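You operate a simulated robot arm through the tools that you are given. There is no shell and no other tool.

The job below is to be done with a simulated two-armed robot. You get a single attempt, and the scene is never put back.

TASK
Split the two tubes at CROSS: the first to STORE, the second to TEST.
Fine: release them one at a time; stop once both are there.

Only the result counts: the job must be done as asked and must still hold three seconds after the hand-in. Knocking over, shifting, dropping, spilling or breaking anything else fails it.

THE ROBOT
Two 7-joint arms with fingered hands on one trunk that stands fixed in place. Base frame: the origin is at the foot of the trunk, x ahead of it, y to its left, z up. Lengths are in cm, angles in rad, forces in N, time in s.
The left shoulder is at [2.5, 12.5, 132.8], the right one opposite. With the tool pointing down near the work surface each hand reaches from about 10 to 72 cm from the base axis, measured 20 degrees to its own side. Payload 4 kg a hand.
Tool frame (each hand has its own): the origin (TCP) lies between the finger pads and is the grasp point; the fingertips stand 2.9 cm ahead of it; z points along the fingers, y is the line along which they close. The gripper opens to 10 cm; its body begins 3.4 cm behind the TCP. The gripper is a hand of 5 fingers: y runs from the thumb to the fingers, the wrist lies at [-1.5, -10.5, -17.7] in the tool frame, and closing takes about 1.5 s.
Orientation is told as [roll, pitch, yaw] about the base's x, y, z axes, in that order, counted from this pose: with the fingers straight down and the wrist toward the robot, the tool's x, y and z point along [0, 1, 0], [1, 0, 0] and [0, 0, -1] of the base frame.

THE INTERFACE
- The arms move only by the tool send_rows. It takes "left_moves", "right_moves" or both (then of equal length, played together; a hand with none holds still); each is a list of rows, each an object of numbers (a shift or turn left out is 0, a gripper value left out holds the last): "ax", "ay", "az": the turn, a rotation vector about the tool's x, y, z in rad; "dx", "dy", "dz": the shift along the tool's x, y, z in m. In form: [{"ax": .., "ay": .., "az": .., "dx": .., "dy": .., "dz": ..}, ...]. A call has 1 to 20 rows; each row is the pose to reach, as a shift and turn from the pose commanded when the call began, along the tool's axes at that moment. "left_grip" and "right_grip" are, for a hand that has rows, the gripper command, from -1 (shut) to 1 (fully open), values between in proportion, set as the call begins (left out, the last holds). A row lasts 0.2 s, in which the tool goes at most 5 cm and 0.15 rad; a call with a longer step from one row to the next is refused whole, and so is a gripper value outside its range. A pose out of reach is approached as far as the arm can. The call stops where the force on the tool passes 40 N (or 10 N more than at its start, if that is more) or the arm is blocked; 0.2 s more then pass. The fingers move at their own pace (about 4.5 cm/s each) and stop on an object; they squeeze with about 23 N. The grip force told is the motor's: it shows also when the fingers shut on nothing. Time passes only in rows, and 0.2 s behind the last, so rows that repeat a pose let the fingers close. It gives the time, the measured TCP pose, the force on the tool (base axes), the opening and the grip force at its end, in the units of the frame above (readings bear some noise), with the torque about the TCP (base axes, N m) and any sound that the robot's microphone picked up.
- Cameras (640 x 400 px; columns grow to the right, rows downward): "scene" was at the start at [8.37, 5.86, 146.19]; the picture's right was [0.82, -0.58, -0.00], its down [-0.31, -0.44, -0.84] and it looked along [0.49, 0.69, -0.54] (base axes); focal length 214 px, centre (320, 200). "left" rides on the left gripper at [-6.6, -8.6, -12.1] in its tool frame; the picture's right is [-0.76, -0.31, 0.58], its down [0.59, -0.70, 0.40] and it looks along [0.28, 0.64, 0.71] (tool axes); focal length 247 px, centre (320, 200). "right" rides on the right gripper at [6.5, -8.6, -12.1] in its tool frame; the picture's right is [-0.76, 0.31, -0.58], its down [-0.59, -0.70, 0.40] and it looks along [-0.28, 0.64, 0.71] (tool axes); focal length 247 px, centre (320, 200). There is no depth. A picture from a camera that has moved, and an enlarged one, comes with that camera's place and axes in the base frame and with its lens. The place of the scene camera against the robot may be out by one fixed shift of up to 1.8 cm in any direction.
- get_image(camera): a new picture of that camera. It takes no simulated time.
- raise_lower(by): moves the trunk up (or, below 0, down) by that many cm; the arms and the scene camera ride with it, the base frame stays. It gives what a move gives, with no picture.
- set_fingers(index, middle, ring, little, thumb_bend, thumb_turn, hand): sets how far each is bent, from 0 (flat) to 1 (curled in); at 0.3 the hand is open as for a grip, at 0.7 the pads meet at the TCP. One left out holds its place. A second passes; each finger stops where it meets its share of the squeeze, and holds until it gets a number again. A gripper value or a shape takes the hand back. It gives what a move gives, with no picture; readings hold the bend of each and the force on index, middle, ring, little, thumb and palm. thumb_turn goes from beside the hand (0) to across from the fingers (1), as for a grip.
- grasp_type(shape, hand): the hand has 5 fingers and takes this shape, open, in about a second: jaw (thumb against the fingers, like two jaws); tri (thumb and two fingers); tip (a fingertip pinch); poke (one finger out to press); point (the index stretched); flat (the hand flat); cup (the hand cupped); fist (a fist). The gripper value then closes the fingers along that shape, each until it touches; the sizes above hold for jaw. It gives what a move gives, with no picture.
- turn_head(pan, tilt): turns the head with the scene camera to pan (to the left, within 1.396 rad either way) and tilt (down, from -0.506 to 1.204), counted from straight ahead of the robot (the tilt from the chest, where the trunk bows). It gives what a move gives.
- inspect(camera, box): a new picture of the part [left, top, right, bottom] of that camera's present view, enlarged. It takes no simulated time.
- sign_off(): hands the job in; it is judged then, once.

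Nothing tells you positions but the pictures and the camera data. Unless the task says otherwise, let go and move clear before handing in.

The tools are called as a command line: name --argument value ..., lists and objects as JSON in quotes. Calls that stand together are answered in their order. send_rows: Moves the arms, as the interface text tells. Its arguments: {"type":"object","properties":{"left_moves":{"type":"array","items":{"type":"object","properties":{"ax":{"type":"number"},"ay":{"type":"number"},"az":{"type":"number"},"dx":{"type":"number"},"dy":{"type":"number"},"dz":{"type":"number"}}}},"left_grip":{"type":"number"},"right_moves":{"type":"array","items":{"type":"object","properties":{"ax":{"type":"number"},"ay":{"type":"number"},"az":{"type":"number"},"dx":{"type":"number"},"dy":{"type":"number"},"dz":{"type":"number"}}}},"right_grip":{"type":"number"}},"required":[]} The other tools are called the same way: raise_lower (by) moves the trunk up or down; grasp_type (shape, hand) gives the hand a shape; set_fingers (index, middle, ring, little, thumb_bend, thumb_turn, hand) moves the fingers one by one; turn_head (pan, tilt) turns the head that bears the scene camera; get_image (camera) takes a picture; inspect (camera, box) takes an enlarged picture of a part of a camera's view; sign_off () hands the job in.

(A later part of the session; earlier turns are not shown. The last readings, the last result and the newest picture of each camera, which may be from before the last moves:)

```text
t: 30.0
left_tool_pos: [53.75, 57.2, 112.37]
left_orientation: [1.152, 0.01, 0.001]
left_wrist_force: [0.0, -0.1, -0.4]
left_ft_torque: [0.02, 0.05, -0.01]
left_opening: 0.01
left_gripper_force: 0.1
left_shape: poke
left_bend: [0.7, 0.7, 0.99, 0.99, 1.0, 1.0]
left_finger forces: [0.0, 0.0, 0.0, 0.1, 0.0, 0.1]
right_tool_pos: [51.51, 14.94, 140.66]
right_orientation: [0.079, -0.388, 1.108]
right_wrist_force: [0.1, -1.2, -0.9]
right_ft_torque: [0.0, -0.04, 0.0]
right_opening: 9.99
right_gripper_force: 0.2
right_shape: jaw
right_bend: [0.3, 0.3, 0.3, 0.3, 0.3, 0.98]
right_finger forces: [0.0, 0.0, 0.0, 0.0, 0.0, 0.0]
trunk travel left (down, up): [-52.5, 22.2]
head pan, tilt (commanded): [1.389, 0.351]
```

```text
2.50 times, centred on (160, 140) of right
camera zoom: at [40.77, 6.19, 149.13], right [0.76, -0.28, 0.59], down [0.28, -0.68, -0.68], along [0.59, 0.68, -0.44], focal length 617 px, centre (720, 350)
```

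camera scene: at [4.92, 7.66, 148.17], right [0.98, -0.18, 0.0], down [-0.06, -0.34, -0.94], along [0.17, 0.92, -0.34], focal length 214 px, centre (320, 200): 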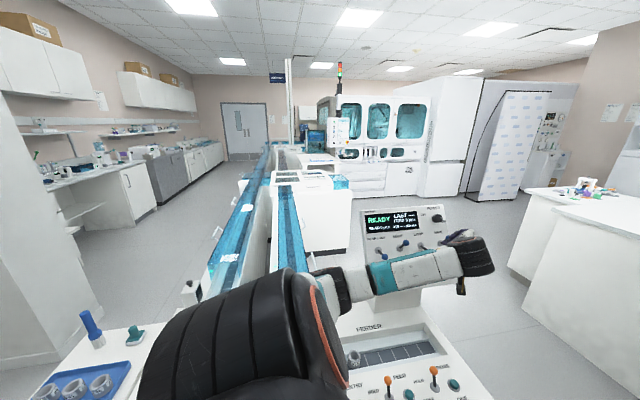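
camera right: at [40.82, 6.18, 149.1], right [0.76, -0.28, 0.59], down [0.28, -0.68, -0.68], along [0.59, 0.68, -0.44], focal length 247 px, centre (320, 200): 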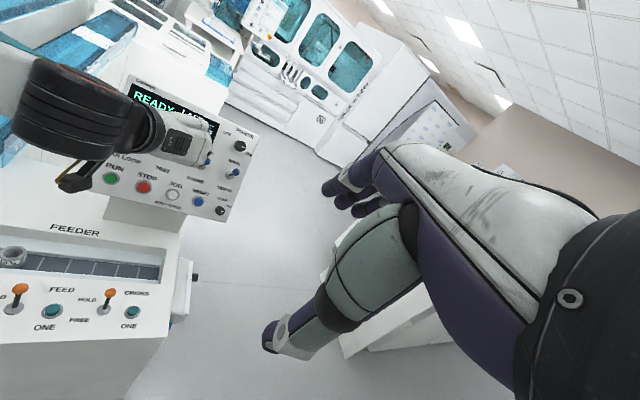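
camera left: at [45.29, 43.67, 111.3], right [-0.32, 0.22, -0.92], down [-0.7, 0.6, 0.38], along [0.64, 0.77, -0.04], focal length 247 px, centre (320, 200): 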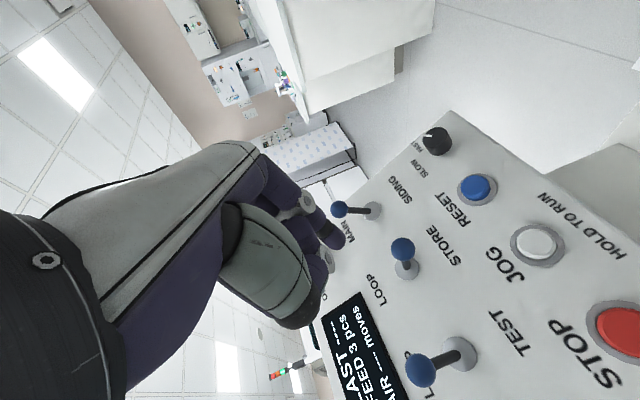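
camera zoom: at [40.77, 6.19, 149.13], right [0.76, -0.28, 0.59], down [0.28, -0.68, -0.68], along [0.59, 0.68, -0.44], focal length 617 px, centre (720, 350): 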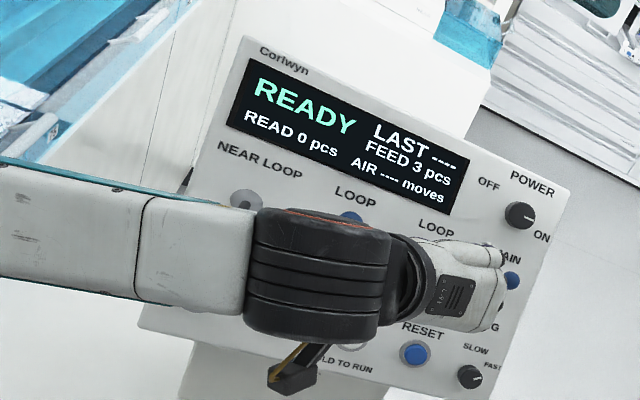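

What looked orange is just a reflection. I will go ahead with FAR LOOP + STORE for the first tube; next the RUN button, approached with a level finger so the fist clears the FAR LOOP lever. I move to a standoff before RUN.

send_rows --left_moves '[{"dx": -0.0222, "dy": -0.0248, "dz": 0.0033, "ay": 0.05}, {"dx": -0.0445, "dy": -0.0496, "dz": 0.0067, "ay": 0.1}, {"dx": -0.0667, "dy": -0.0744, "dz": 0.01, "ay": 0.15}, {"dx": -0.0889, "dy": -0.0991, "dz": 0.0134, "ay": 0.2}, {"dx": -0.1111, "dy": -0.1239, "dz": 0.0167, "ay": 0.25}, {"dx": -0.1334, "dy": -0.1487, "dz": 0.02, "ay": 0.3}, {"dx": -0.1556, "dy": -0.1735, "dz": 0.0234, "ay": 0.35}]'

get_image --camera "left"

inspect --camera "right" --box '[0, 60, 260, 240]'

```text
t: 31.6
left_tool_pos: [36.19, 53.04, 97.4]
left_orientation: [1.503, 0.008, 0.002]
left_wrist_force: [-0.6, 0.1, 0.6]
left_ft_torque: [-0.05, 0.01, 0.01]
left_opening: 0.0
left_gripper_force: 0.0
left_shape: poke
left_bend: [0.7, 0.7, 0.99, 0.99, 1.0, 1.0]
left_finger forces: [0.1, 0.1, 0.0, 0.0, 0.0, 0.0]
right_tool_pos: [51.34, 14.94, 140.75]
right_orientation: [0.077, -0.387, 1.111]
right_wrist_force: [-0.8, 0.4, 0.3]
right_ft_torque: [-0.01, -0.01, -0.03]
right_opening: 10.01
right_gripper_force: 0.0
right_shape: jaw
right_bend: [0.3, 0.3, 0.3, 0.3, 0.3, 0.98]
right_finger forces: [0.0, 0.0, 0.0, 0.0, 0.0, 0.0]
trunk travel left (down, up): [-52.5, 22.2]
head pan, tilt (commanded): [1.389, 0.351]
```

```text
taken
camera left: at [27.68, 40.7, 91.64], right [-0.31, 0.52, -0.79], down [-0.7, 0.44, 0.57], along [0.64, 0.73, 0.23], focal length 247 px, centre (320, 200)
```

left: 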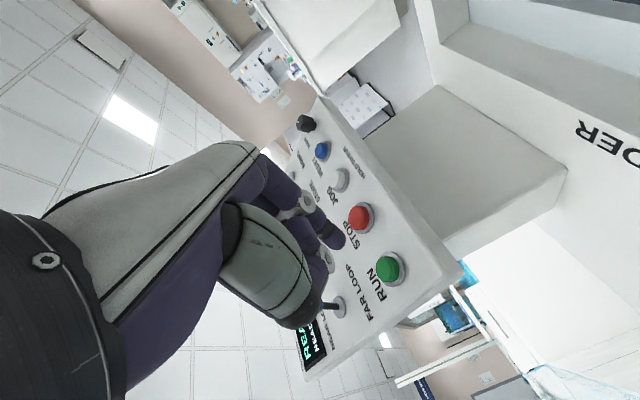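

```text
2.22 times, centred on (130, 150) of right
camera zoom: at [40.68, 6.18, 149.15], right [0.76, -0.28, 0.59], down [0.28, -0.68, -0.68], along [0.59, 0.68, -0.44], focal length 549 px, centre (742, 311)
```

zoom: 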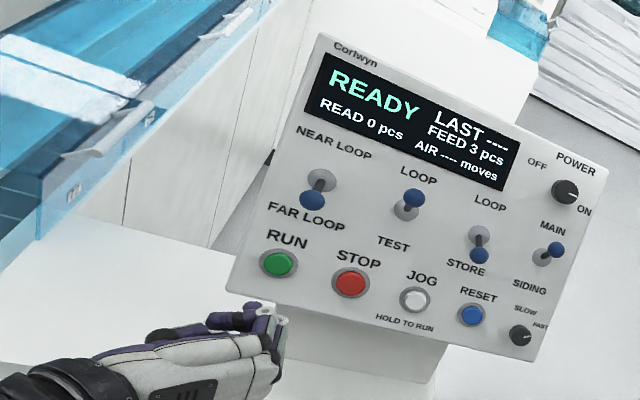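

The picture confirms the STORE lever is down, and the finger lines up with RUN. I advance towards it, stopping just short.

send_rows --left_moves '[{"dz": 0.02}, {"dz": 0.04}, {"dz": 0.055}, {"dz": 0.07}, {"dz": 0.078}]'

get_image --camera "left"

inspect --camera "right" --box '[40, 60, 240, 220]'

```text
t: 32.8
left_tool_pos: [36.46, 60.91, 96.79]
left_orientation: [1.5, 0.008, 0.001]
left_wrist_force: [-0.4, -0.1, 0.1]
left_ft_torque: [0.01, 0.01, 0.01]
left_opening: 0.0
left_gripper_force: 0.1
left_shape: poke
left_bend: [0.7, 0.7, 0.99, 0.99, 1.0, 1.0]
left_finger forces: [0.0, 0.1, 0.0, 0.0, 0.0, 0.0]
right_tool_pos: [51.45, 14.94, 140.56]
right_orientation: [0.079, -0.388, 1.111]
right_wrist_force: [0.1, 0.1, 0.0]
right_ft_torque: [0.01, 0.01, -0.02]
right_opening: 10.0
right_gripper_force: 0.1
right_shape: jaw
right_bend: [0.3, 0.3, 0.3, 0.3, 0.3, 0.98]
right_finger forces: [0.1, 0.0, 0.0, 0.0, 0.1, 0.0]
trunk travel left (down, up): [-52.5, 22.2]
head pan, tilt (commanded): [1.389, 0.351]
```

```text
taken
camera left: at [27.89, 48.65, 91.07], right [-0.31, 0.52, -0.79], down [-0.7, 0.44, 0.57], along [0.64, 0.73, 0.23], focal length 247 px, centre (320, 200)
```

left: 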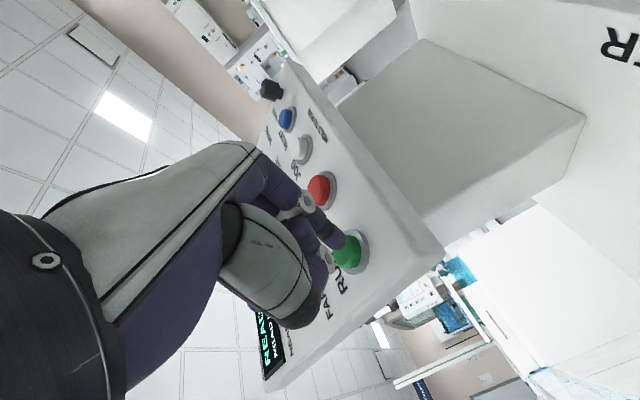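

```text
2.50 times, centred on (140, 140) of right
camera zoom: at [40.75, 6.22, 149.13], right [0.76, -0.28, 0.59], down [0.28, -0.68, -0.68], along [0.59, 0.68, -0.44], focal length 617 px, centre (770, 350)
```

zoom: 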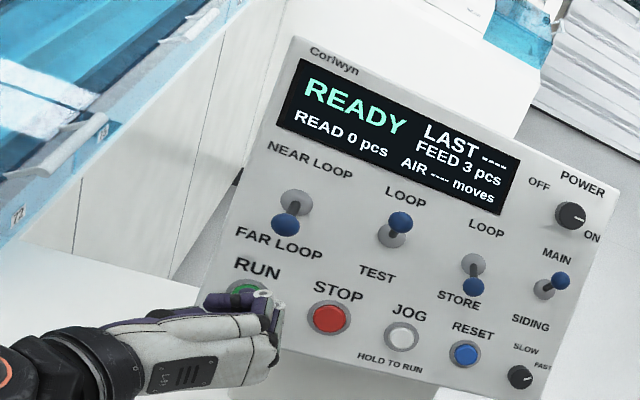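

The fingertip is just in front of RUN. All holding gates (LOAD, SIDING, FEED, CROSS) are on HOLD as far as I could see, so I press RUN gently and come back.

send_rows --left_moves '[{"dz": 0.004}, {"dz": 0.008}, {"dz": 0.011}, {"dz": 0.014}, {"dz": 0.014}]'

inspect --camera "right" --box '[40, 60, 240, 220]'

get_image --camera "left"

```text
t: 34.0
left_tool_pos: [36.47, 61.83, 96.73]
left_orientation: [1.501, 0.01, -0.002]
left_wrist_force: [1.0, -20.3, -2.3]
left_ft_torque: [-0.38, 0.0, -0.12]
left_opening: 0.0
left_gripper_force: 0.0
left_shape: poke
left_bend: [0.7, 0.7, 0.99, 0.99, 1.0, 1.0]
left_finger forces: [19.3, 0.0, 0.0, 0.0, 0.1, 0.1]
right_tool_pos: [51.43, 14.76, 140.71]
right_orientation: [0.077, -0.387, 1.11]
right_wrist_force: [0.4, 0.3, -0.5]
right_ft_torque: [0.0, -0.01, 0.02]
right_opening: 10.0
right_gripper_force: 0.0
right_shape: jaw
right_bend: [0.3, 0.3, 0.3, 0.3, 0.3, 0.98]
right_finger forces: [0.0, 0.0, 0.1, 0.0, 0.0, 0.0]
trunk travel left (down, up): [-52.5, 22.2]
head pan, tilt (commanded): [1.389, 0.351]
heard: click
```

```text
2.50 times, centred on (140, 140) of right
camera zoom: at [40.76, 5.93, 149.14], right [0.76, -0.28, 0.59], down [0.28, -0.68, -0.68], along [0.59, 0.68, -0.43], focal length 617 px, centre (770, 350)
```

zoom: 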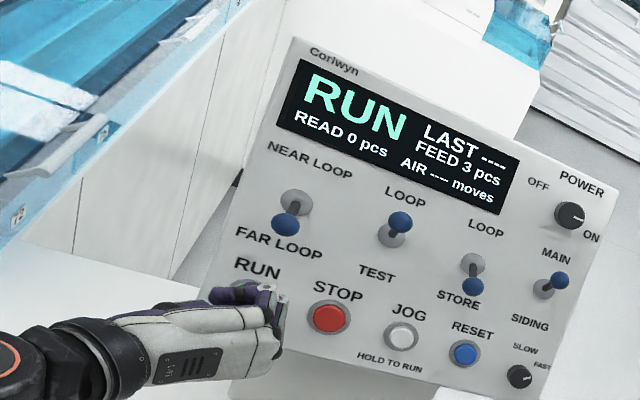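

```text
taken
camera left: at [27.91, 49.61, 91.03], right [-0.31, 0.52, -0.79], down [-0.7, 0.44, 0.57], along [0.65, 0.73, 0.23], focal length 247 px, centre (320, 200)
```

left: 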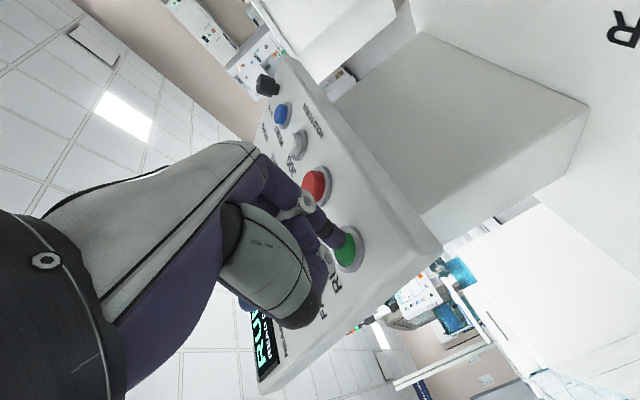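

The display now shows RUN (a click was heard, ~20 N at contact). Next I retract and bring the finger over the CROSS ONE button, tilted so the thumb clears the CROSS lever.

send_rows --left_moves '[{"dz": -0.022}, {"dz": -0.05}, {"dz": -0.08}, {"dz": -0.11}, {"dx": -0.0028, "dy": 0.013, "dz": -0.1175, "ax": 0.0365, "ay": -0.1333, "az": 0.034}, {"dx": -0.0056, "dy": 0.026, "dz": -0.1251, "ax": 0.0731, "ay": -0.2665, "az": 0.068}, {"dx": -0.0085, "dy": 0.039, "dz": -0.1326, "ax": 0.1096, "ay": -0.3998, "az": 0.102}, {"dx": -0.0113, "dy": 0.052, "dz": -0.1402, "ax": 0.1462, "ay": -0.5331, "az": 0.136}, {"dx": -0.0141, "dy": 0.065, "dz": -0.1477, "ax": 0.1827, "ay": -0.6664, "az": 0.17}, {"dx": -0.0169, "dy": 0.078, "dz": -0.1553, "ax": 0.2193, "ay": -0.7996, "az": 0.204}, {"dx": -0.0197, "dy": 0.091, "dz": -0.1628, "ax": 0.2558, "ay": -0.9329, "az": 0.238}, {"dx": -0.0225, "dy": 0.104, "dz": -0.1704, "ax": 0.2924, "ay": -1.0662, "az": 0.272}, {"dx": -0.0254, "dy": 0.117, "dz": -0.1779, "ax": 0.3289, "ay": -1.1995, "az": 0.306}, {"dx": -0.0282, "dy": 0.13, "dz": -0.1855, "ax": 0.3655, "ay": -1.3327, "az": 0.34}, {"dx": -0.031, "dy": 0.143, "dz": -0.193, "ax": 0.402, "ay": -1.466, "az": 0.374}]'

get_image --camera "left"

get_image --camera "right"

get_image --camera "scene"

```text
t: 37.2
left_tool_pos: [50.88, 42.56, 94.78]
left_orientation: [-0.003, 0.509, 0.0]
left_wrist_force: [-0.6, -0.5, 0.0]
left_ft_torque: [0.05, -0.02, 0.01]
left_opening: 0.0
left_gripper_force: 0.1
left_shape: poke
left_bend: [0.7, 0.7, 0.99, 0.99, 1.0, 1.0]
left_finger forces: [0.0, 0.0, 0.0, 0.0, 0.0, 0.0]
right_tool_pos: [51.45, 14.9, 140.58]
right_orientation: [0.077, -0.387, 1.11]
right_wrist_force: [0.2, -0.1, -0.3]
right_ft_torque: [0.02, 0.04, -0.03]
right_opening: 10.01
right_gripper_force: 0.0
right_shape: jaw
right_bend: [0.3, 0.3, 0.3, 0.3, 0.3, 0.98]
right_finger forces: [0.0, 0.0, 0.1, 0.0, 0.0, 0.0]
trunk travel left (down, up): [-52.5, 22.2]
head pan, tilt (commanded): [1.389, 0.351]
```

```text
taken
camera left: at [49.25, 36.36, 109.48], right [-0.55, -0.76, -0.35], down [-0.81, 0.59, -0.01], along [0.21, 0.28, -0.94], focal length 247 px, centre (320, 200)
```

left: 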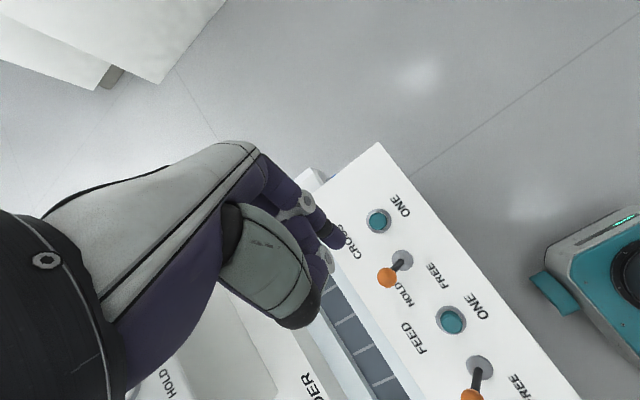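

```text
taken
camera right: at [40.82, 6.24, 149.11], right [0.76, -0.28, 0.59], down [0.28, -0.68, -0.68], along [0.59, 0.68, -0.44], focal length 247 px, centre (320, 200)
```

right: 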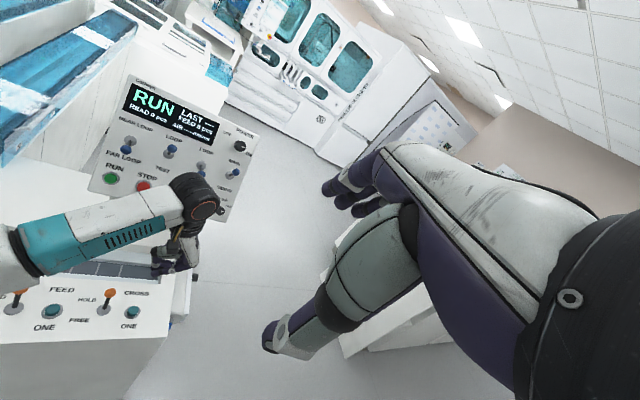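

```text
taken
camera scene: at [4.97, 7.72, 148.16], right [0.98, -0.18, 0.0], down [-0.06, -0.34, -0.94], along [0.17, 0.92, -0.34], focal length 214 px, centre (320, 200)
```

scene: 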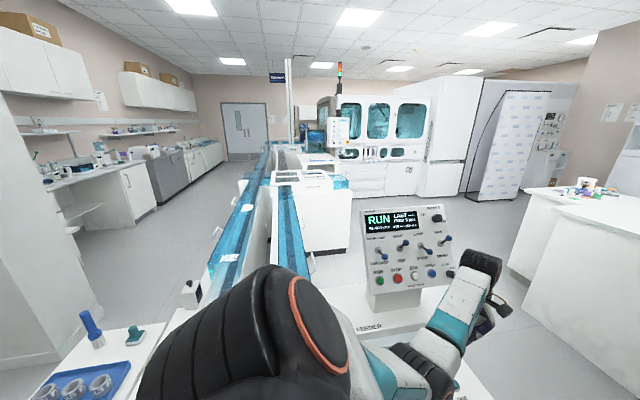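

RUN is showing, and the finger is right above CROSS ONE (≈(49.7, 41.1, 77.6)). I check that the CROSS queue and the other lanes are still at rest before releasing.

inspect --camera "scene" --box '[240, 168, 280, 193]'

inspect --camera "scene" --box '[200, 160, 320, 280]'

inspect --camera "right" --box '[80, 70, 260, 200]'

```text
16.00 times, centred on (260, 180) of scene
camera zoom: at [4.97, 7.72, 148.16], right [0.98, -0.18, 0.0], down [-0.06, -0.34, -0.94], along [0.17, 0.92, -0.34], focal length 3432 px, centre (1280, 512)
```

zoom: 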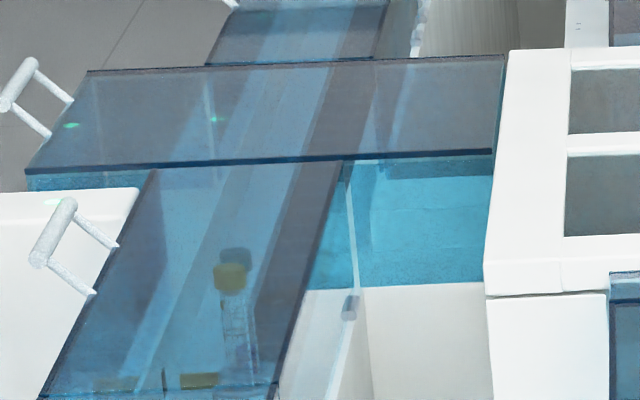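

```text
3.33 times, centred on (260, 220) of scene
camera zoom: at [4.97, 7.72, 148.16], right [0.98, -0.18, 0.0], down [-0.06, -0.34, -0.94], along [0.17, 0.92, -0.34], focal length 715 px, centre (520, 133)
```

zoom: 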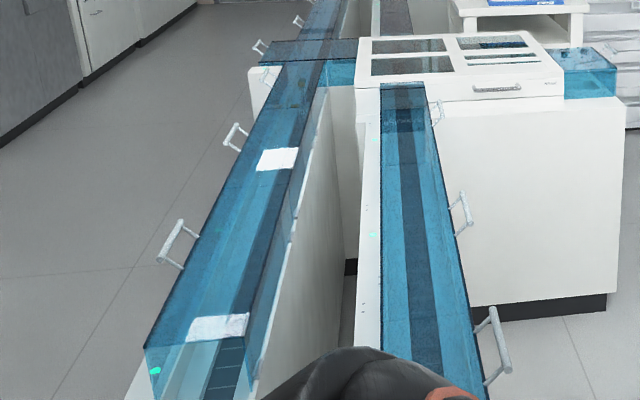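

```text
3.08 times, centred on (170, 135) of right
camera zoom: at [40.82, 6.24, 149.11], right [0.76, -0.28, 0.59], down [0.28, -0.68, -0.68], along [0.59, 0.68, -0.44], focal length 760 px, centre (782, 400)
```

zoom: 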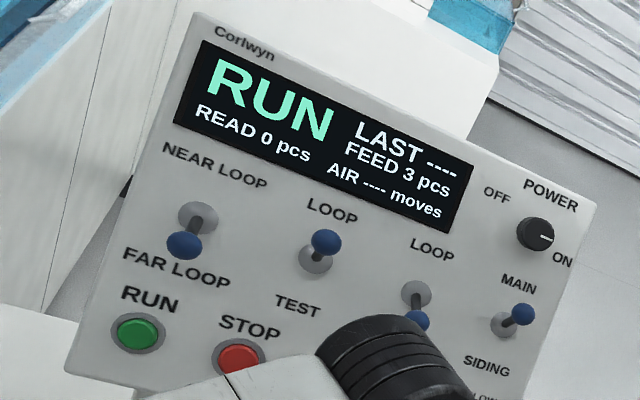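

Everything is at rest. I descend to just above CROSS ONE.

send_rows --left_moves '[{"dx": -0.001, "dy": 0.0136, "dz": 0.0244}, {"dx": -0.002, "dy": 0.0273, "dz": 0.0489}, {"dx": -0.002, "dy": 0.0409, "dz": 0.0733}, {"dx": -0.002, "dy": 0.0536, "dz": 0.096}, {"dx": -0.002, "dy": 0.0613, "dz": 0.11}]'

get_image --camera "left"

inspect --camera "right" --box '[90, 220, 210, 340]'

```text
t: 38.4
left_tool_pos: [50.75, 42.58, 81.92]
left_orientation: [0.002, 0.509, 0.001]
left_wrist_force: [-0.9, 1.1, -0.1]
left_ft_torque: [-0.02, -0.01, 0.0]
left_opening: 0.0
left_gripper_force: 0.0
left_shape: poke
left_bend: [0.7, 0.7, 0.99, 0.99, 1.0, 1.0]
left_finger forces: [0.0, 0.0, 0.1, 0.0, 0.0, 0.0]
right_tool_pos: [51.48, 15.07, 140.68]
right_orientation: [0.079, -0.387, 1.108]
right_wrist_force: [0.0, 0.4, 0.0]
right_ft_torque: [-0.03, 0.01, 0.0]
right_opening: 9.98
right_gripper_force: 0.1
right_shape: jaw
right_bend: [0.3, 0.3, 0.3, 0.3, 0.3, 0.98]
right_finger forces: [0.1, 0.1, 0.1, 0.0, 0.1, 0.0]
trunk travel left (down, up): [-52.5, 22.2]
head pan, tilt (commanded): [1.389, 0.351]
```

```text
taken
camera left: at [49.22, 36.12, 96.69], right [-0.55, -0.76, -0.36], down [-0.81, 0.59, -0.01], along [0.21, 0.28, -0.93], focal length 247 px, centre (320, 200)
```

left: 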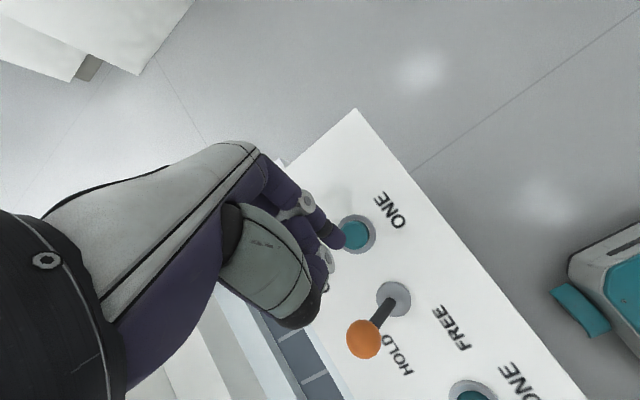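

```text
3.33 times, centred on (150, 280) of right
camera zoom: at [40.78, 6.23, 149.12], right [0.76, -0.28, 0.59], down [0.28, -0.68, -0.68], along [0.59, 0.68, -0.44], focal length 823 px, centre (887, -67)
```

zoom: 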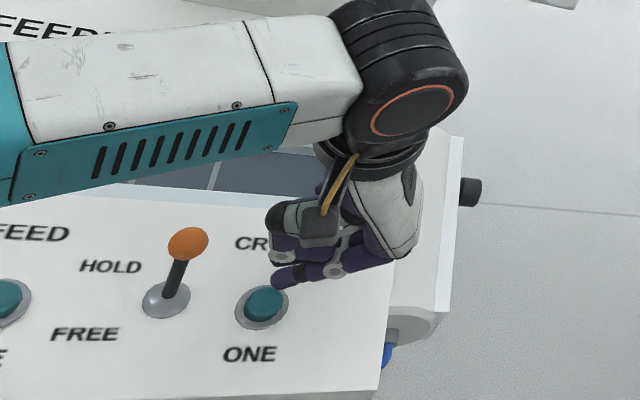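

The fingertip is about 1.5 cm above the button. I press CROSS ONE once.

send_rows --left_moves '[{"dx": -0.003, "dy": 0.0024, "dz": 0.0044}, {"dx": -0.004, "dy": 0.0049, "dz": 0.0087}, {"dx": -0.004, "dy": 0.0068, "dz": 0.0122}, {"dx": -0.004, "dy": 0.0083, "dz": 0.0148}, {"dx": -0.004, "dy": 0.0097, "dz": 0.0175}]'

inspect --camera "scene" --box '[240, 168, 280, 193]'

```text
t: 39.6
left_tool_pos: [50.71, 42.32, 80.15]
left_orientation: [0.0, 0.508, 0.001]
left_wrist_force: [-0.5, -1.4, 4.0]
left_ft_torque: [-0.05, 0.01, 0.01]
left_opening: 0.0
left_gripper_force: 0.0
left_shape: poke
left_bend: [0.7, 0.7, 0.99, 0.99, 1.0, 1.0]
left_finger forces: [4.2, 0.0, 0.1, 0.0, 0.1, 0.0]
right_tool_pos: [51.43, 15.03, 140.72]
right_orientation: [0.079, -0.388, 1.111]
right_wrist_force: [-0.7, 0.0, 0.6]
right_ft_torque: [0.02, 0.03, -0.01]
right_opening: 10.02
right_gripper_force: 0.1
right_shape: jaw
right_bend: [0.3, 0.3, 0.3, 0.3, 0.3, 0.98]
right_finger forces: [0.0, 0.0, 0.0, 0.0, 0.1, 0.1]
trunk travel left (down, up): [-52.5, 22.2]
head pan, tilt (commanded): [1.389, 0.351]
heard: click
```

```text
16.00 times, centred on (260, 180) of scene
camera zoom: at [4.88, 7.64, 148.17], right [0.98, -0.18, 0.0], down [-0.06, -0.34, -0.94], along [0.17, 0.92, -0.34], focal length 3432 px, centre (1280, 512)
```

zoom: 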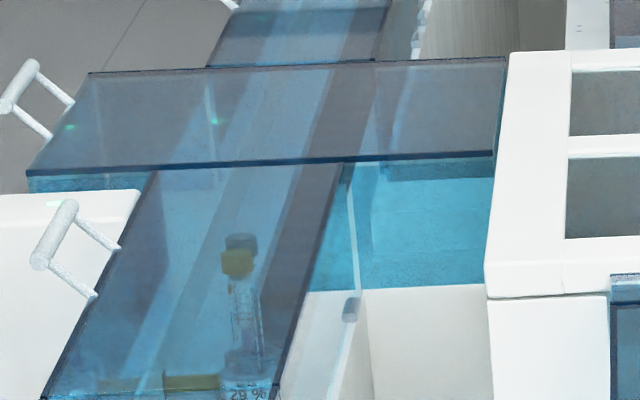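

A click at 4 N, and the queue is starting to move. I lift the finger off and watch.

send_rows --left_moves '[{"dy": -0.0097, "dz": -0.0175}, {"dy": -0.0195, "dz": -0.035}]'

inspect --camera "scene" --box '[240, 168, 280, 193]'

inspect --camera "right" --box '[80, 70, 260, 200]'

```text
t: 40.2
left_tool_pos: [50.7, 42.11, 84.03]
left_orientation: [0.002, 0.51, 0.003]
left_wrist_force: [0.0, 0.0, -0.7]
left_ft_torque: [0.03, 0.01, 0.0]
left_opening: 0.0
left_gripper_force: 0.0
left_shape: poke
left_bend: [0.7, 0.7, 0.99, 0.99, 1.0, 1.0]
left_finger forces: [0.0, 0.0, 0.1, 0.0, 0.0, 0.1]
right_tool_pos: [51.45, 15.02, 140.73]
right_orientation: [0.077, -0.387, 1.11]
right_wrist_force: [0.4, 0.3, -0.7]
right_ft_torque: [-0.03, -0.03, -0.01]
right_opening: 9.99
right_gripper_force: 0.0
right_shape: jaw
right_bend: [0.3, 0.3, 0.3, 0.3, 0.3, 0.98]
right_finger forces: [0.0, 0.0, 0.0, 0.0, 0.0, 0.0]
trunk travel left (down, up): [-52.5, 22.2]
head pan, tilt (commanded): [1.389, 0.351]
```

```text
16.00 times, centred on (260, 180) of scene
camera zoom: at [4.91, 7.68, 148.16], right [0.98, -0.18, 0.0], down [-0.06, -0.34, -0.94], along [0.17, 0.92, -0.34], focal length 3432 px, centre (1280, 512)
```

zoom: 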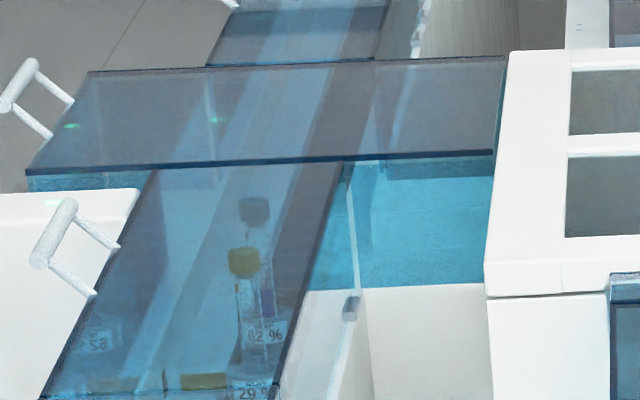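

```text
3.08 times, centred on (170, 135) of right
camera zoom: at [40.76, 6.2, 149.13], right [0.76, -0.28, 0.59], down [0.28, -0.68, -0.68], along [0.59, 0.68, -0.44], focal length 760 px, centre (782, 400)
```

zoom: 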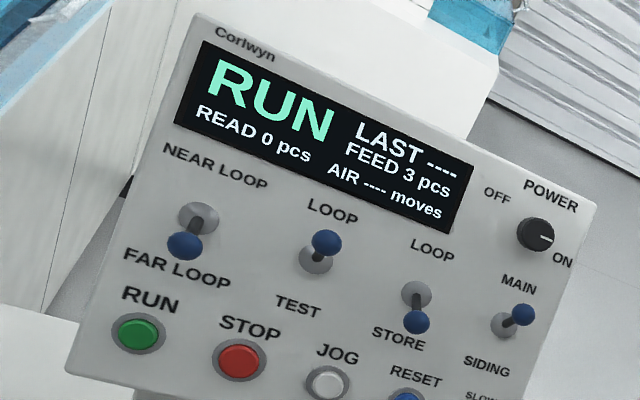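

The first tube (grey cap, 62 %) has gone ahead while the yellow one (29 %) is held. I lift further and follow the first tube.

send_rows --left_moves '[{"dy": -0.0122, "dz": -0.0218}, {"dy": -0.0244, "dz": -0.0436}, {"dy": -0.0365, "dz": -0.0655}, {"dy": -0.0487, "dz": -0.0873}]'

inspect --camera "scene" --box '[240, 160, 290, 191]'

send_rows --left_moves '[{}, {}, {}, {}]'

inspect --camera "scene" --box '[240, 160, 290, 191]'

```text
t: 41.2
left_tool_pos: [50.56, 42.12, 94.16]
left_orientation: [0.001, 0.509, 0.001]
left_wrist_force: [-0.1, 0.3, -0.5]
left_ft_torque: [0.02, 0.0, 0.02]
left_opening: 0.0
left_gripper_force: 0.0
left_shape: poke
left_bend: [0.7, 0.7, 0.99, 0.99, 1.0, 1.0]
left_finger forces: [0.1, 0.1, 0.0, 0.0, 0.0, 0.0]
right_tool_pos: [51.49, 15.0, 140.7]
right_orientation: [0.079, -0.389, 1.111]
right_wrist_force: [-0.3, -1.0, -0.6]
right_ft_torque: [-0.03, 0.0, -0.03]
right_opening: 9.97
right_gripper_force: 0.1
right_shape: jaw
right_bend: [0.3, 0.3, 0.3, 0.3, 0.3, 0.98]
right_finger forces: [0.1, 0.0, 0.0, 0.0, 0.0, 0.0]
trunk travel left (down, up): [-52.5, 22.2]
head pan, tilt (commanded): [1.389, 0.351]
```

```text
12.80 times, centred on (265, 176) of scene
camera zoom: at [4.9, 7.69, 148.16], right [0.98, -0.18, 0.0], down [-0.06, -0.34, -0.94], along [0.17, 0.92, -0.34], focal length 2745 px, centre (1024, 514)
```

zoom: 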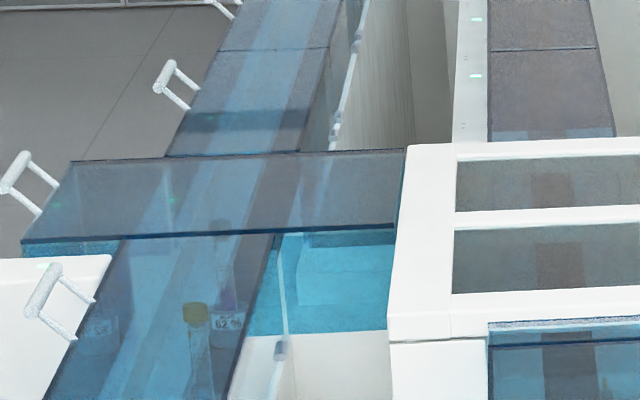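

```text
t: 42.2
left_tool_pos: [50.7, 42.05, 94.09]
left_orientation: [0.002, 0.511, 0.005]
left_wrist_force: [0.4, -0.9, 1.2]
left_ft_torque: [0.0, 0.02, 0.0]
left_opening: 0.0
left_gripper_force: 0.0
left_shape: poke
left_bend: [0.7, 0.7, 0.99, 0.99, 1.0, 1.0]
left_finger forces: [0.0, 0.0, 0.1, 0.0, 0.0, 0.0]
right_tool_pos: [51.44, 15.13, 140.68]
right_orientation: [0.08, -0.388, 1.11]
right_wrist_force: [1.0, -0.9, 0.2]
right_ft_torque: [0.01, 0.01, 0.01]
right_opening: 9.98
right_gripper_force: 0.0
right_shape: jaw
right_bend: [0.3, 0.3, 0.3, 0.3, 0.3, 0.98]
right_finger forces: [0.0, 0.0, 0.0, 0.0, 0.0, 0.1]
trunk travel left (down, up): [-52.5, 22.2]
head pan, tilt (commanded): [1.389, 0.351]
```

```text
12.80 times, centred on (265, 176) of scene
camera zoom: at [5.0, 7.68, 148.16], right [0.98, -0.18, 0.0], down [-0.06, -0.34, -0.94], along [0.17, 0.92, -0.34], focal length 2745 px, centre (1024, 514)
```

zoom: 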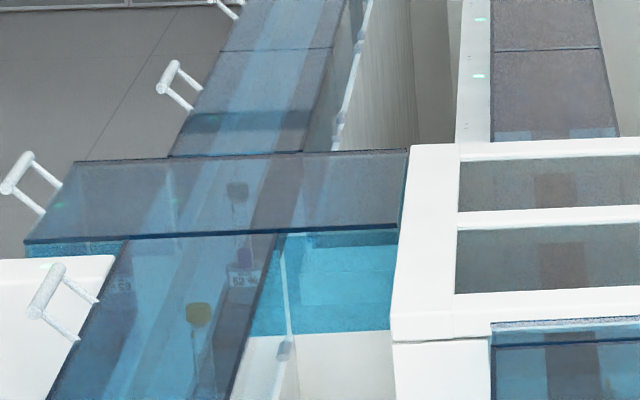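

The grey tube is entering the crossing. I keep following it.

send_rows --left_moves '[{}, {}, {}, {}]'

inspect --camera "scene" --box '[240, 150, 300, 187]'

send_rows --left_moves '[{}, {}, {}, {}]'

inspect --camera "scene" --box '[240, 150, 300, 187]'

inspect --camera "right" --box '[80, 70, 260, 200]'

```text
t: 43.2
left_tool_pos: [50.64, 42.16, 94.06]
left_orientation: [0.001, 0.51, 0.001]
left_wrist_force: [0.2, 0.5, 0.0]
left_ft_torque: [-0.03, 0.01, 0.0]
left_opening: 0.03
left_gripper_force: 0.1
left_shape: poke
left_bend: [0.7, 0.7, 0.99, 0.99, 1.0, 1.0]
left_finger forces: [0.0, 0.0, 0.0, 0.1, 0.0, 0.1]
right_tool_pos: [51.34, 15.08, 140.66]
right_orientation: [0.079, -0.388, 1.111]
right_wrist_force: [0.3, 0.6, 0.3]
right_ft_torque: [0.02, -0.01, -0.01]
right_opening: 9.99
right_gripper_force: 0.0
right_shape: jaw
right_bend: [0.3, 0.3, 0.3, 0.3, 0.3, 0.98]
right_finger forces: [0.0, 0.0, 0.0, 0.1, 0.0, 0.0]
trunk travel left (down, up): [-52.5, 22.2]
head pan, tilt (commanded): [1.389, 0.351]
```

```text
10.67 times, centred on (270, 168) of scene
camera zoom: at [4.93, 7.68, 148.16], right [0.98, -0.18, 0.0], down [-0.06, -0.34, -0.94], along [0.17, 0.92, -0.34], focal length 2288 px, centre (853, 536)
```

zoom: 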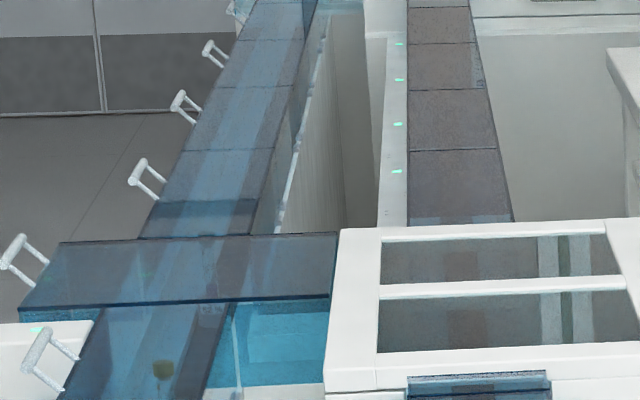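

```text
t: 44.2
left_tool_pos: [50.61, 42.2, 94.08]
left_orientation: [0.003, 0.511, 0.002]
left_wrist_force: [-0.6, -0.3, 0.6]
left_ft_torque: [-0.02, 0.01, -0.01]
left_opening: 0.0
left_gripper_force: 0.0
left_shape: poke
left_bend: [0.7, 0.7, 0.99, 0.99, 1.0, 1.0]
left_finger forces: [0.0, 0.1, 0.1, 0.0, 0.1, 0.1]
right_tool_pos: [51.56, 15.04, 140.71]
right_orientation: [0.078, -0.388, 1.109]
right_wrist_force: [0.0, -1.3, -1.0]
right_ft_torque: [0.01, 0.0, 0.02]
right_opening: 9.99
right_gripper_force: 0.0
right_shape: jaw
right_bend: [0.3, 0.3, 0.3, 0.3, 0.3, 0.98]
right_finger forces: [0.1, 0.0, 0.1, 0.1, 0.0, 0.0]
trunk travel left (down, up): [-52.5, 22.2]
head pan, tilt (commanded): [1.389, 0.351]
```

```text
10.67 times, centred on (270, 168) of scene
camera zoom: at [4.93, 7.69, 148.16], right [0.98, -0.18, 0.0], down [-0.06, -0.34, -0.94], along [0.17, 0.92, -0.34], focal length 2288 px, centre (853, 536)
```

zoom: 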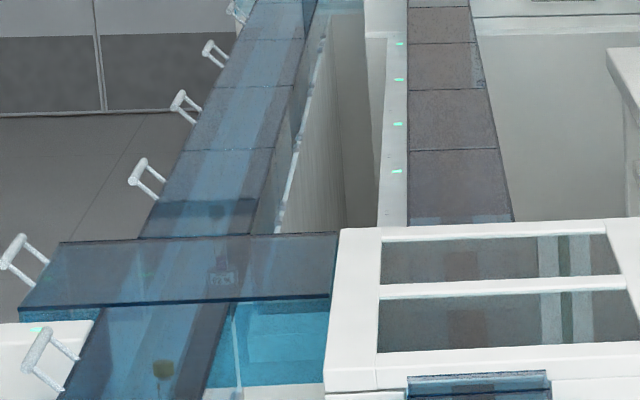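

```text
3.08 times, centred on (170, 135) of right
camera zoom: at [40.78, 6.22, 149.13], right [0.76, -0.28, 0.59], down [0.28, -0.68, -0.68], along [0.59, 0.68, -0.44], focal length 760 px, centre (782, 400)
```

zoom: 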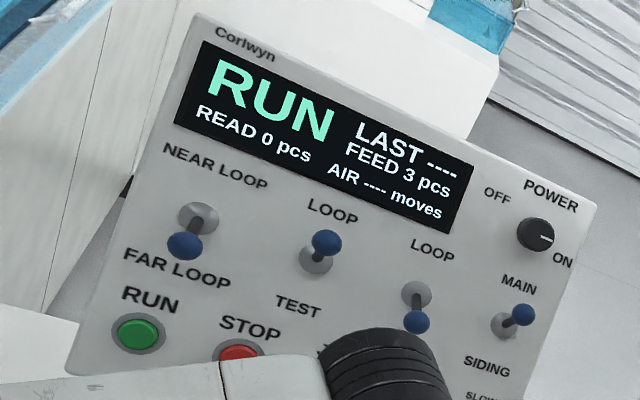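

It is going straight across the NEAR crossing toward FAR, as set. I keep watching.

send_rows --left_moves '[{}, {}, {}, {}, {}, {}, {}, {}, {}, {}]'

inspect --camera "scene" --box '[240, 140, 310, 184]'

send_rows --left_moves '[{}, {}, {}, {}, {}, {}, {}, {}, {}, {}]'

inspect --camera "scene" --box '[240, 140, 310, 184]'

```text
t: 46.4
left_tool_pos: [50.54, 42.1, 94.18]
left_orientation: [0.002, 0.51, 0.003]
left_wrist_force: [-0.1, -0.3, -0.7]
left_ft_torque: [0.01, -0.01, 0.0]
left_opening: 0.0
left_gripper_force: 0.0
left_shape: poke
left_bend: [0.7, 0.7, 0.99, 0.99, 1.0, 1.0]
left_finger forces: [0.1, 0.0, 0.1, 0.0, 0.0, 0.0]
right_tool_pos: [51.56, 14.89, 140.63]
right_orientation: [0.079, -0.388, 1.11]
right_wrist_force: [-1.0, -0.5, -0.4]
right_ft_torque: [-0.03, 0.01, 0.01]
right_opening: 9.99
right_gripper_force: 0.0
right_shape: jaw
right_bend: [0.3, 0.3, 0.3, 0.3, 0.3, 0.98]
right_finger forces: [0.0, 0.0, 0.0, 0.0, 0.0, 0.0]
trunk travel left (down, up): [-52.5, 22.2]
head pan, tilt (commanded): [1.389, 0.351]
```

```text
9.09 times, centred on (275, 162) of scene
camera zoom: at [4.93, 7.69, 148.16], right [0.98, -0.18, 0.0], down [-0.06, -0.34, -0.94], along [0.17, 0.92, -0.34], focal length 1950 px, centre (729, 546)
```

zoom: 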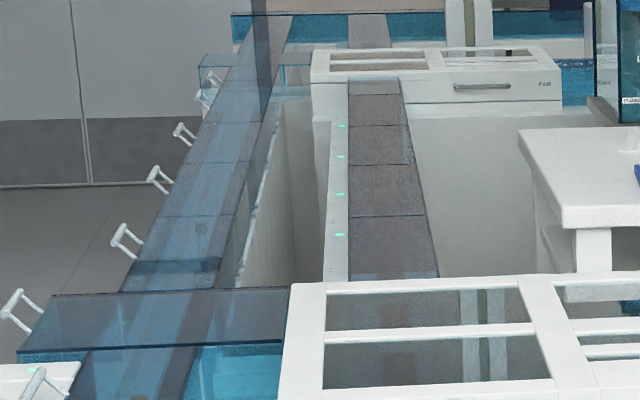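

```text
t: 48.6
left_tool_pos: [50.65, 42.21, 94.25]
left_orientation: [0.002, 0.51, 0.004]
left_wrist_force: [0.1, 0.2, 0.2]
left_ft_torque: [-0.01, 0.0, -0.02]
left_opening: 0.0
left_gripper_force: 0.0
left_shape: poke
left_bend: [0.7, 0.7, 0.99, 0.99, 1.0, 1.0]
left_finger forces: [0.0, 0.0, 0.0, 0.0, 0.1, 0.0]
right_tool_pos: [51.41, 15.03, 140.77]
right_orientation: [0.079, -0.388, 1.111]
right_wrist_force: [-0.1, -0.3, 0.6]
right_ft_torque: [0.02, 0.01, 0.01]
right_opening: 9.99
right_gripper_force: 0.2
right_shape: jaw
right_bend: [0.3, 0.3, 0.3, 0.3, 0.3, 0.98]
right_finger forces: [0.0, 0.0, 0.1, 0.0, 0.0, 0.1]
trunk travel left (down, up): [-52.5, 22.2]
head pan, tilt (commanded): [1.389, 0.351]
```

```text
9.09 times, centred on (275, 162) of scene
camera zoom: at [4.92, 7.69, 148.16], right [0.98, -0.18, 0.0], down [-0.06, -0.34, -0.94], along [0.17, 0.92, -0.34], focal length 1950 px, centre (729, 546)
```

zoom: 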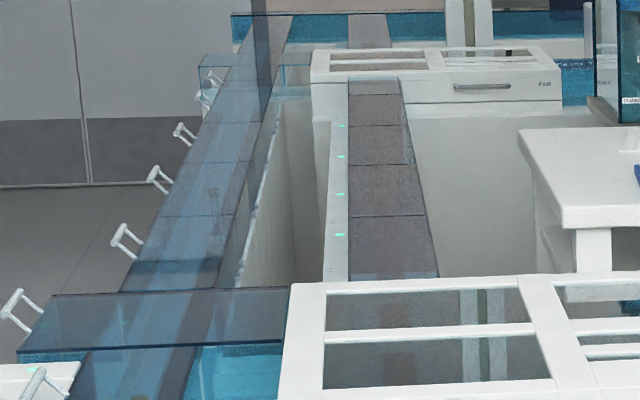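

The tube is visible faintly in the covered lane between NEAR and FAR. I continue waiting.

send_rows --left_moves '[{}, {}, {}, {}, {}, {}, {}, {}, {}, {}, {}, {}, {}, {}, {}, {}, {}, {}, {}, {}]'

inspect --camera "scene" --box '[250, 138, 310, 175]'

inspect --camera "scene" --box '[240, 168, 280, 193]'

inspect --camera "right" --box '[80, 70, 260, 200]'

```text
t: 52.8
left_tool_pos: [50.6, 42.15, 94.11]
left_orientation: [0.0, 0.511, 0.001]
left_wrist_force: [0.8, 0.3, -0.4]
left_ft_torque: [0.01, -0.01, -0.02]
left_opening: 0.0
left_gripper_force: 0.0
left_shape: poke
left_bend: [0.7, 0.7, 0.99, 0.99, 1.0, 1.0]
left_finger forces: [0.0, 0.0, 0.0, 0.0, 0.0, 0.0]
right_tool_pos: [51.39, 15.02, 140.74]
right_orientation: [0.078, -0.389, 1.11]
right_wrist_force: [-0.1, -0.2, -0.1]
right_ft_torque: [-0.02, 0.0, 0.03]
right_opening: 9.99
right_gripper_force: 0.1
right_shape: jaw
right_bend: [0.3, 0.3, 0.3, 0.3, 0.3, 0.98]
right_finger forces: [0.1, 0.0, 0.1, 0.0, 0.0, 0.0]
trunk travel left (down, up): [-52.5, 22.2]
head pan, tilt (commanded): [1.389, 0.351]
```

```text
10.67 times, centred on (280, 156) of scene
camera zoom: at [4.92, 7.69, 148.16], right [0.98, -0.18, 0.0], down [-0.06, -0.34, -0.94], along [0.17, 0.92, -0.34], focal length 2288 px, centre (747, 664)
```

zoom: 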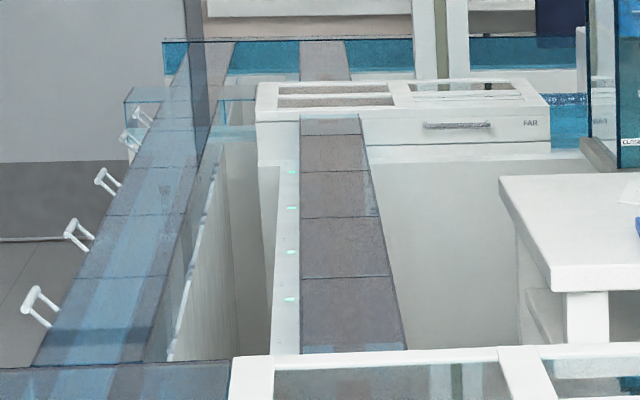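

```text
16.00 times, centred on (260, 180) of scene
camera zoom: at [4.92, 7.69, 148.16], right [0.98, -0.18, 0.0], down [-0.06, -0.34, -0.94], along [0.17, 0.92, -0.34], focal length 3432 px, centre (1280, 512)
```

zoom: 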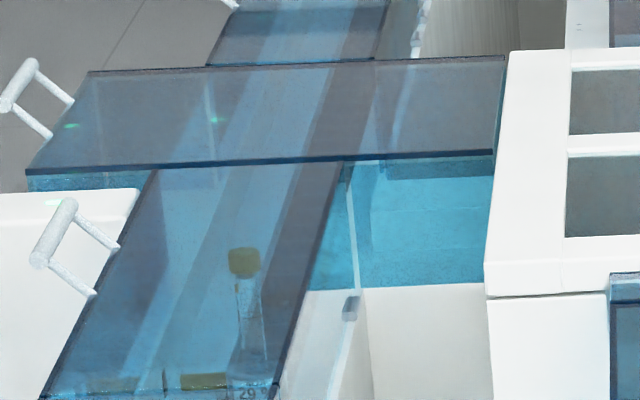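

```text
3.08 times, centred on (170, 135) of right
camera zoom: at [40.77, 6.21, 149.13], right [0.76, -0.28, 0.59], down [0.28, -0.68, -0.68], along [0.59, 0.68, -0.44], focal length 760 px, centre (782, 400)
```

zoom: 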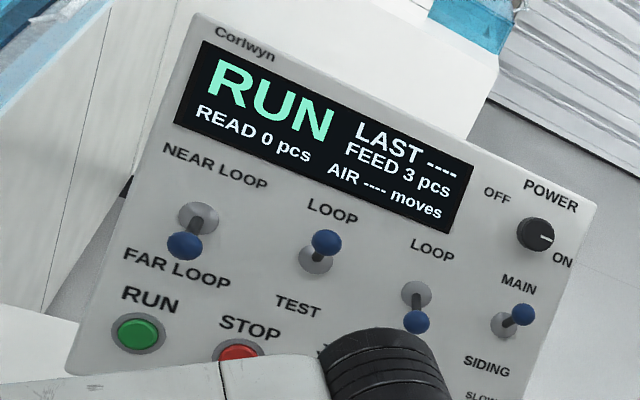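

inspect --camera "scene" --box '[255, 140, 285, 160]'

inspect --camera "scene" --box '[280, 140, 310, 160]'

send_rows --left_moves '[{}, {}, {}, {}, {}, {}, {}, {}, {}, {}]'

inspect --camera "scene" --box '[255, 140, 285, 160]'

inspect --camera "scene" --box '[280, 140, 310, 160]'

```text
16.00 times, centred on (270, 150) of scene
camera zoom: at [4.92, 7.69, 148.16], right [0.98, -0.18, 0.0], down [-0.06, -0.34, -0.94], along [0.17, 0.92, -0.34], focal length 3432 px, centre (1120, 1000)
```

zoom: 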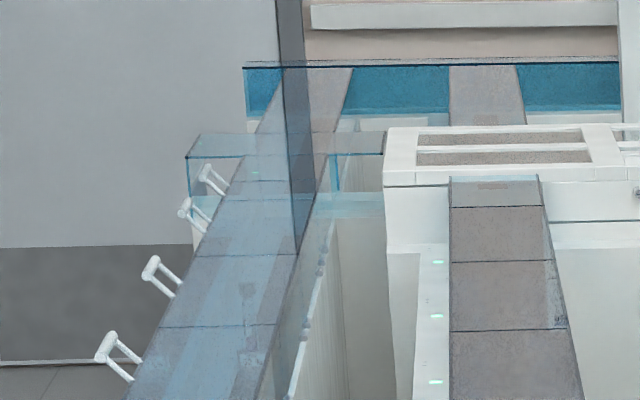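

```text
16.00 times, centred on (295, 150) of scene
camera zoom: at [4.92, 7.69, 148.16], right [0.98, -0.18, 0.0], down [-0.06, -0.34, -0.94], along [0.17, 0.92, -0.34], focal length 3432 px, centre (720, 1000)
```

zoom: 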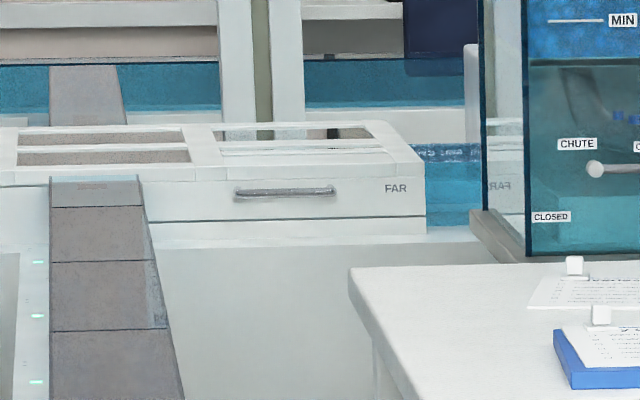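

```text
t: 55.0
left_tool_pos: [50.64, 42.08, 94.15]
left_orientation: [0.001, 0.512, 0.002]
left_wrist_force: [-0.3, -0.1, 0.0]
left_ft_torque: [-0.05, 0.01, -0.02]
left_opening: 0.01
left_gripper_force: 0.1
left_shape: poke
left_bend: [0.7, 0.7, 0.99, 0.99, 1.0, 1.0]
left_finger forces: [0.0, 0.0, 0.1, 0.1, 0.1, 0.0]
right_tool_pos: [51.38, 14.93, 140.62]
right_orientation: [0.079, -0.389, 1.11]
right_wrist_force: [-0.7, 0.2, -0.2]
right_ft_torque: [-0.01, 0.01, 0.01]
right_opening: 9.96
right_gripper_force: 0.0
right_shape: jaw
right_bend: [0.3, 0.3, 0.3, 0.3, 0.3, 0.98]
right_finger forces: [0.0, 0.1, 0.0, 0.0, 0.0, 0.1]
trunk travel left (down, up): [-52.5, 22.2]
head pan, tilt (commanded): [1.389, 0.351]
```

```text
16.00 times, centred on (270, 150) of scene
camera zoom: at [4.92, 7.69, 148.16], right [0.98, -0.18, 0.0], down [-0.06, -0.34, -0.94], along [0.17, 0.92, -0.34], focal length 3432 px, centre (1120, 1000)
```

zoom: 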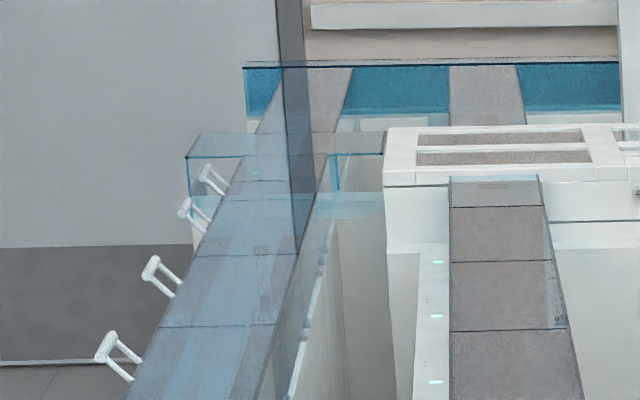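

```text
16.00 times, centred on (295, 150) of scene
camera zoom: at [4.92, 7.69, 148.16], right [0.98, -0.18, 0.0], down [-0.06, -0.34, -0.94], along [0.17, 0.92, -0.34], focal length 3432 px, centre (720, 1000)
```

zoom: 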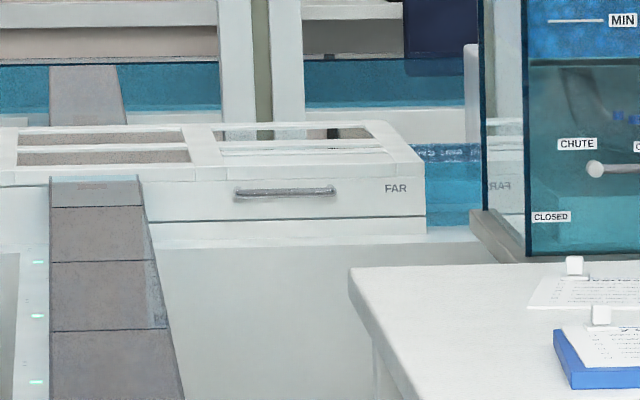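

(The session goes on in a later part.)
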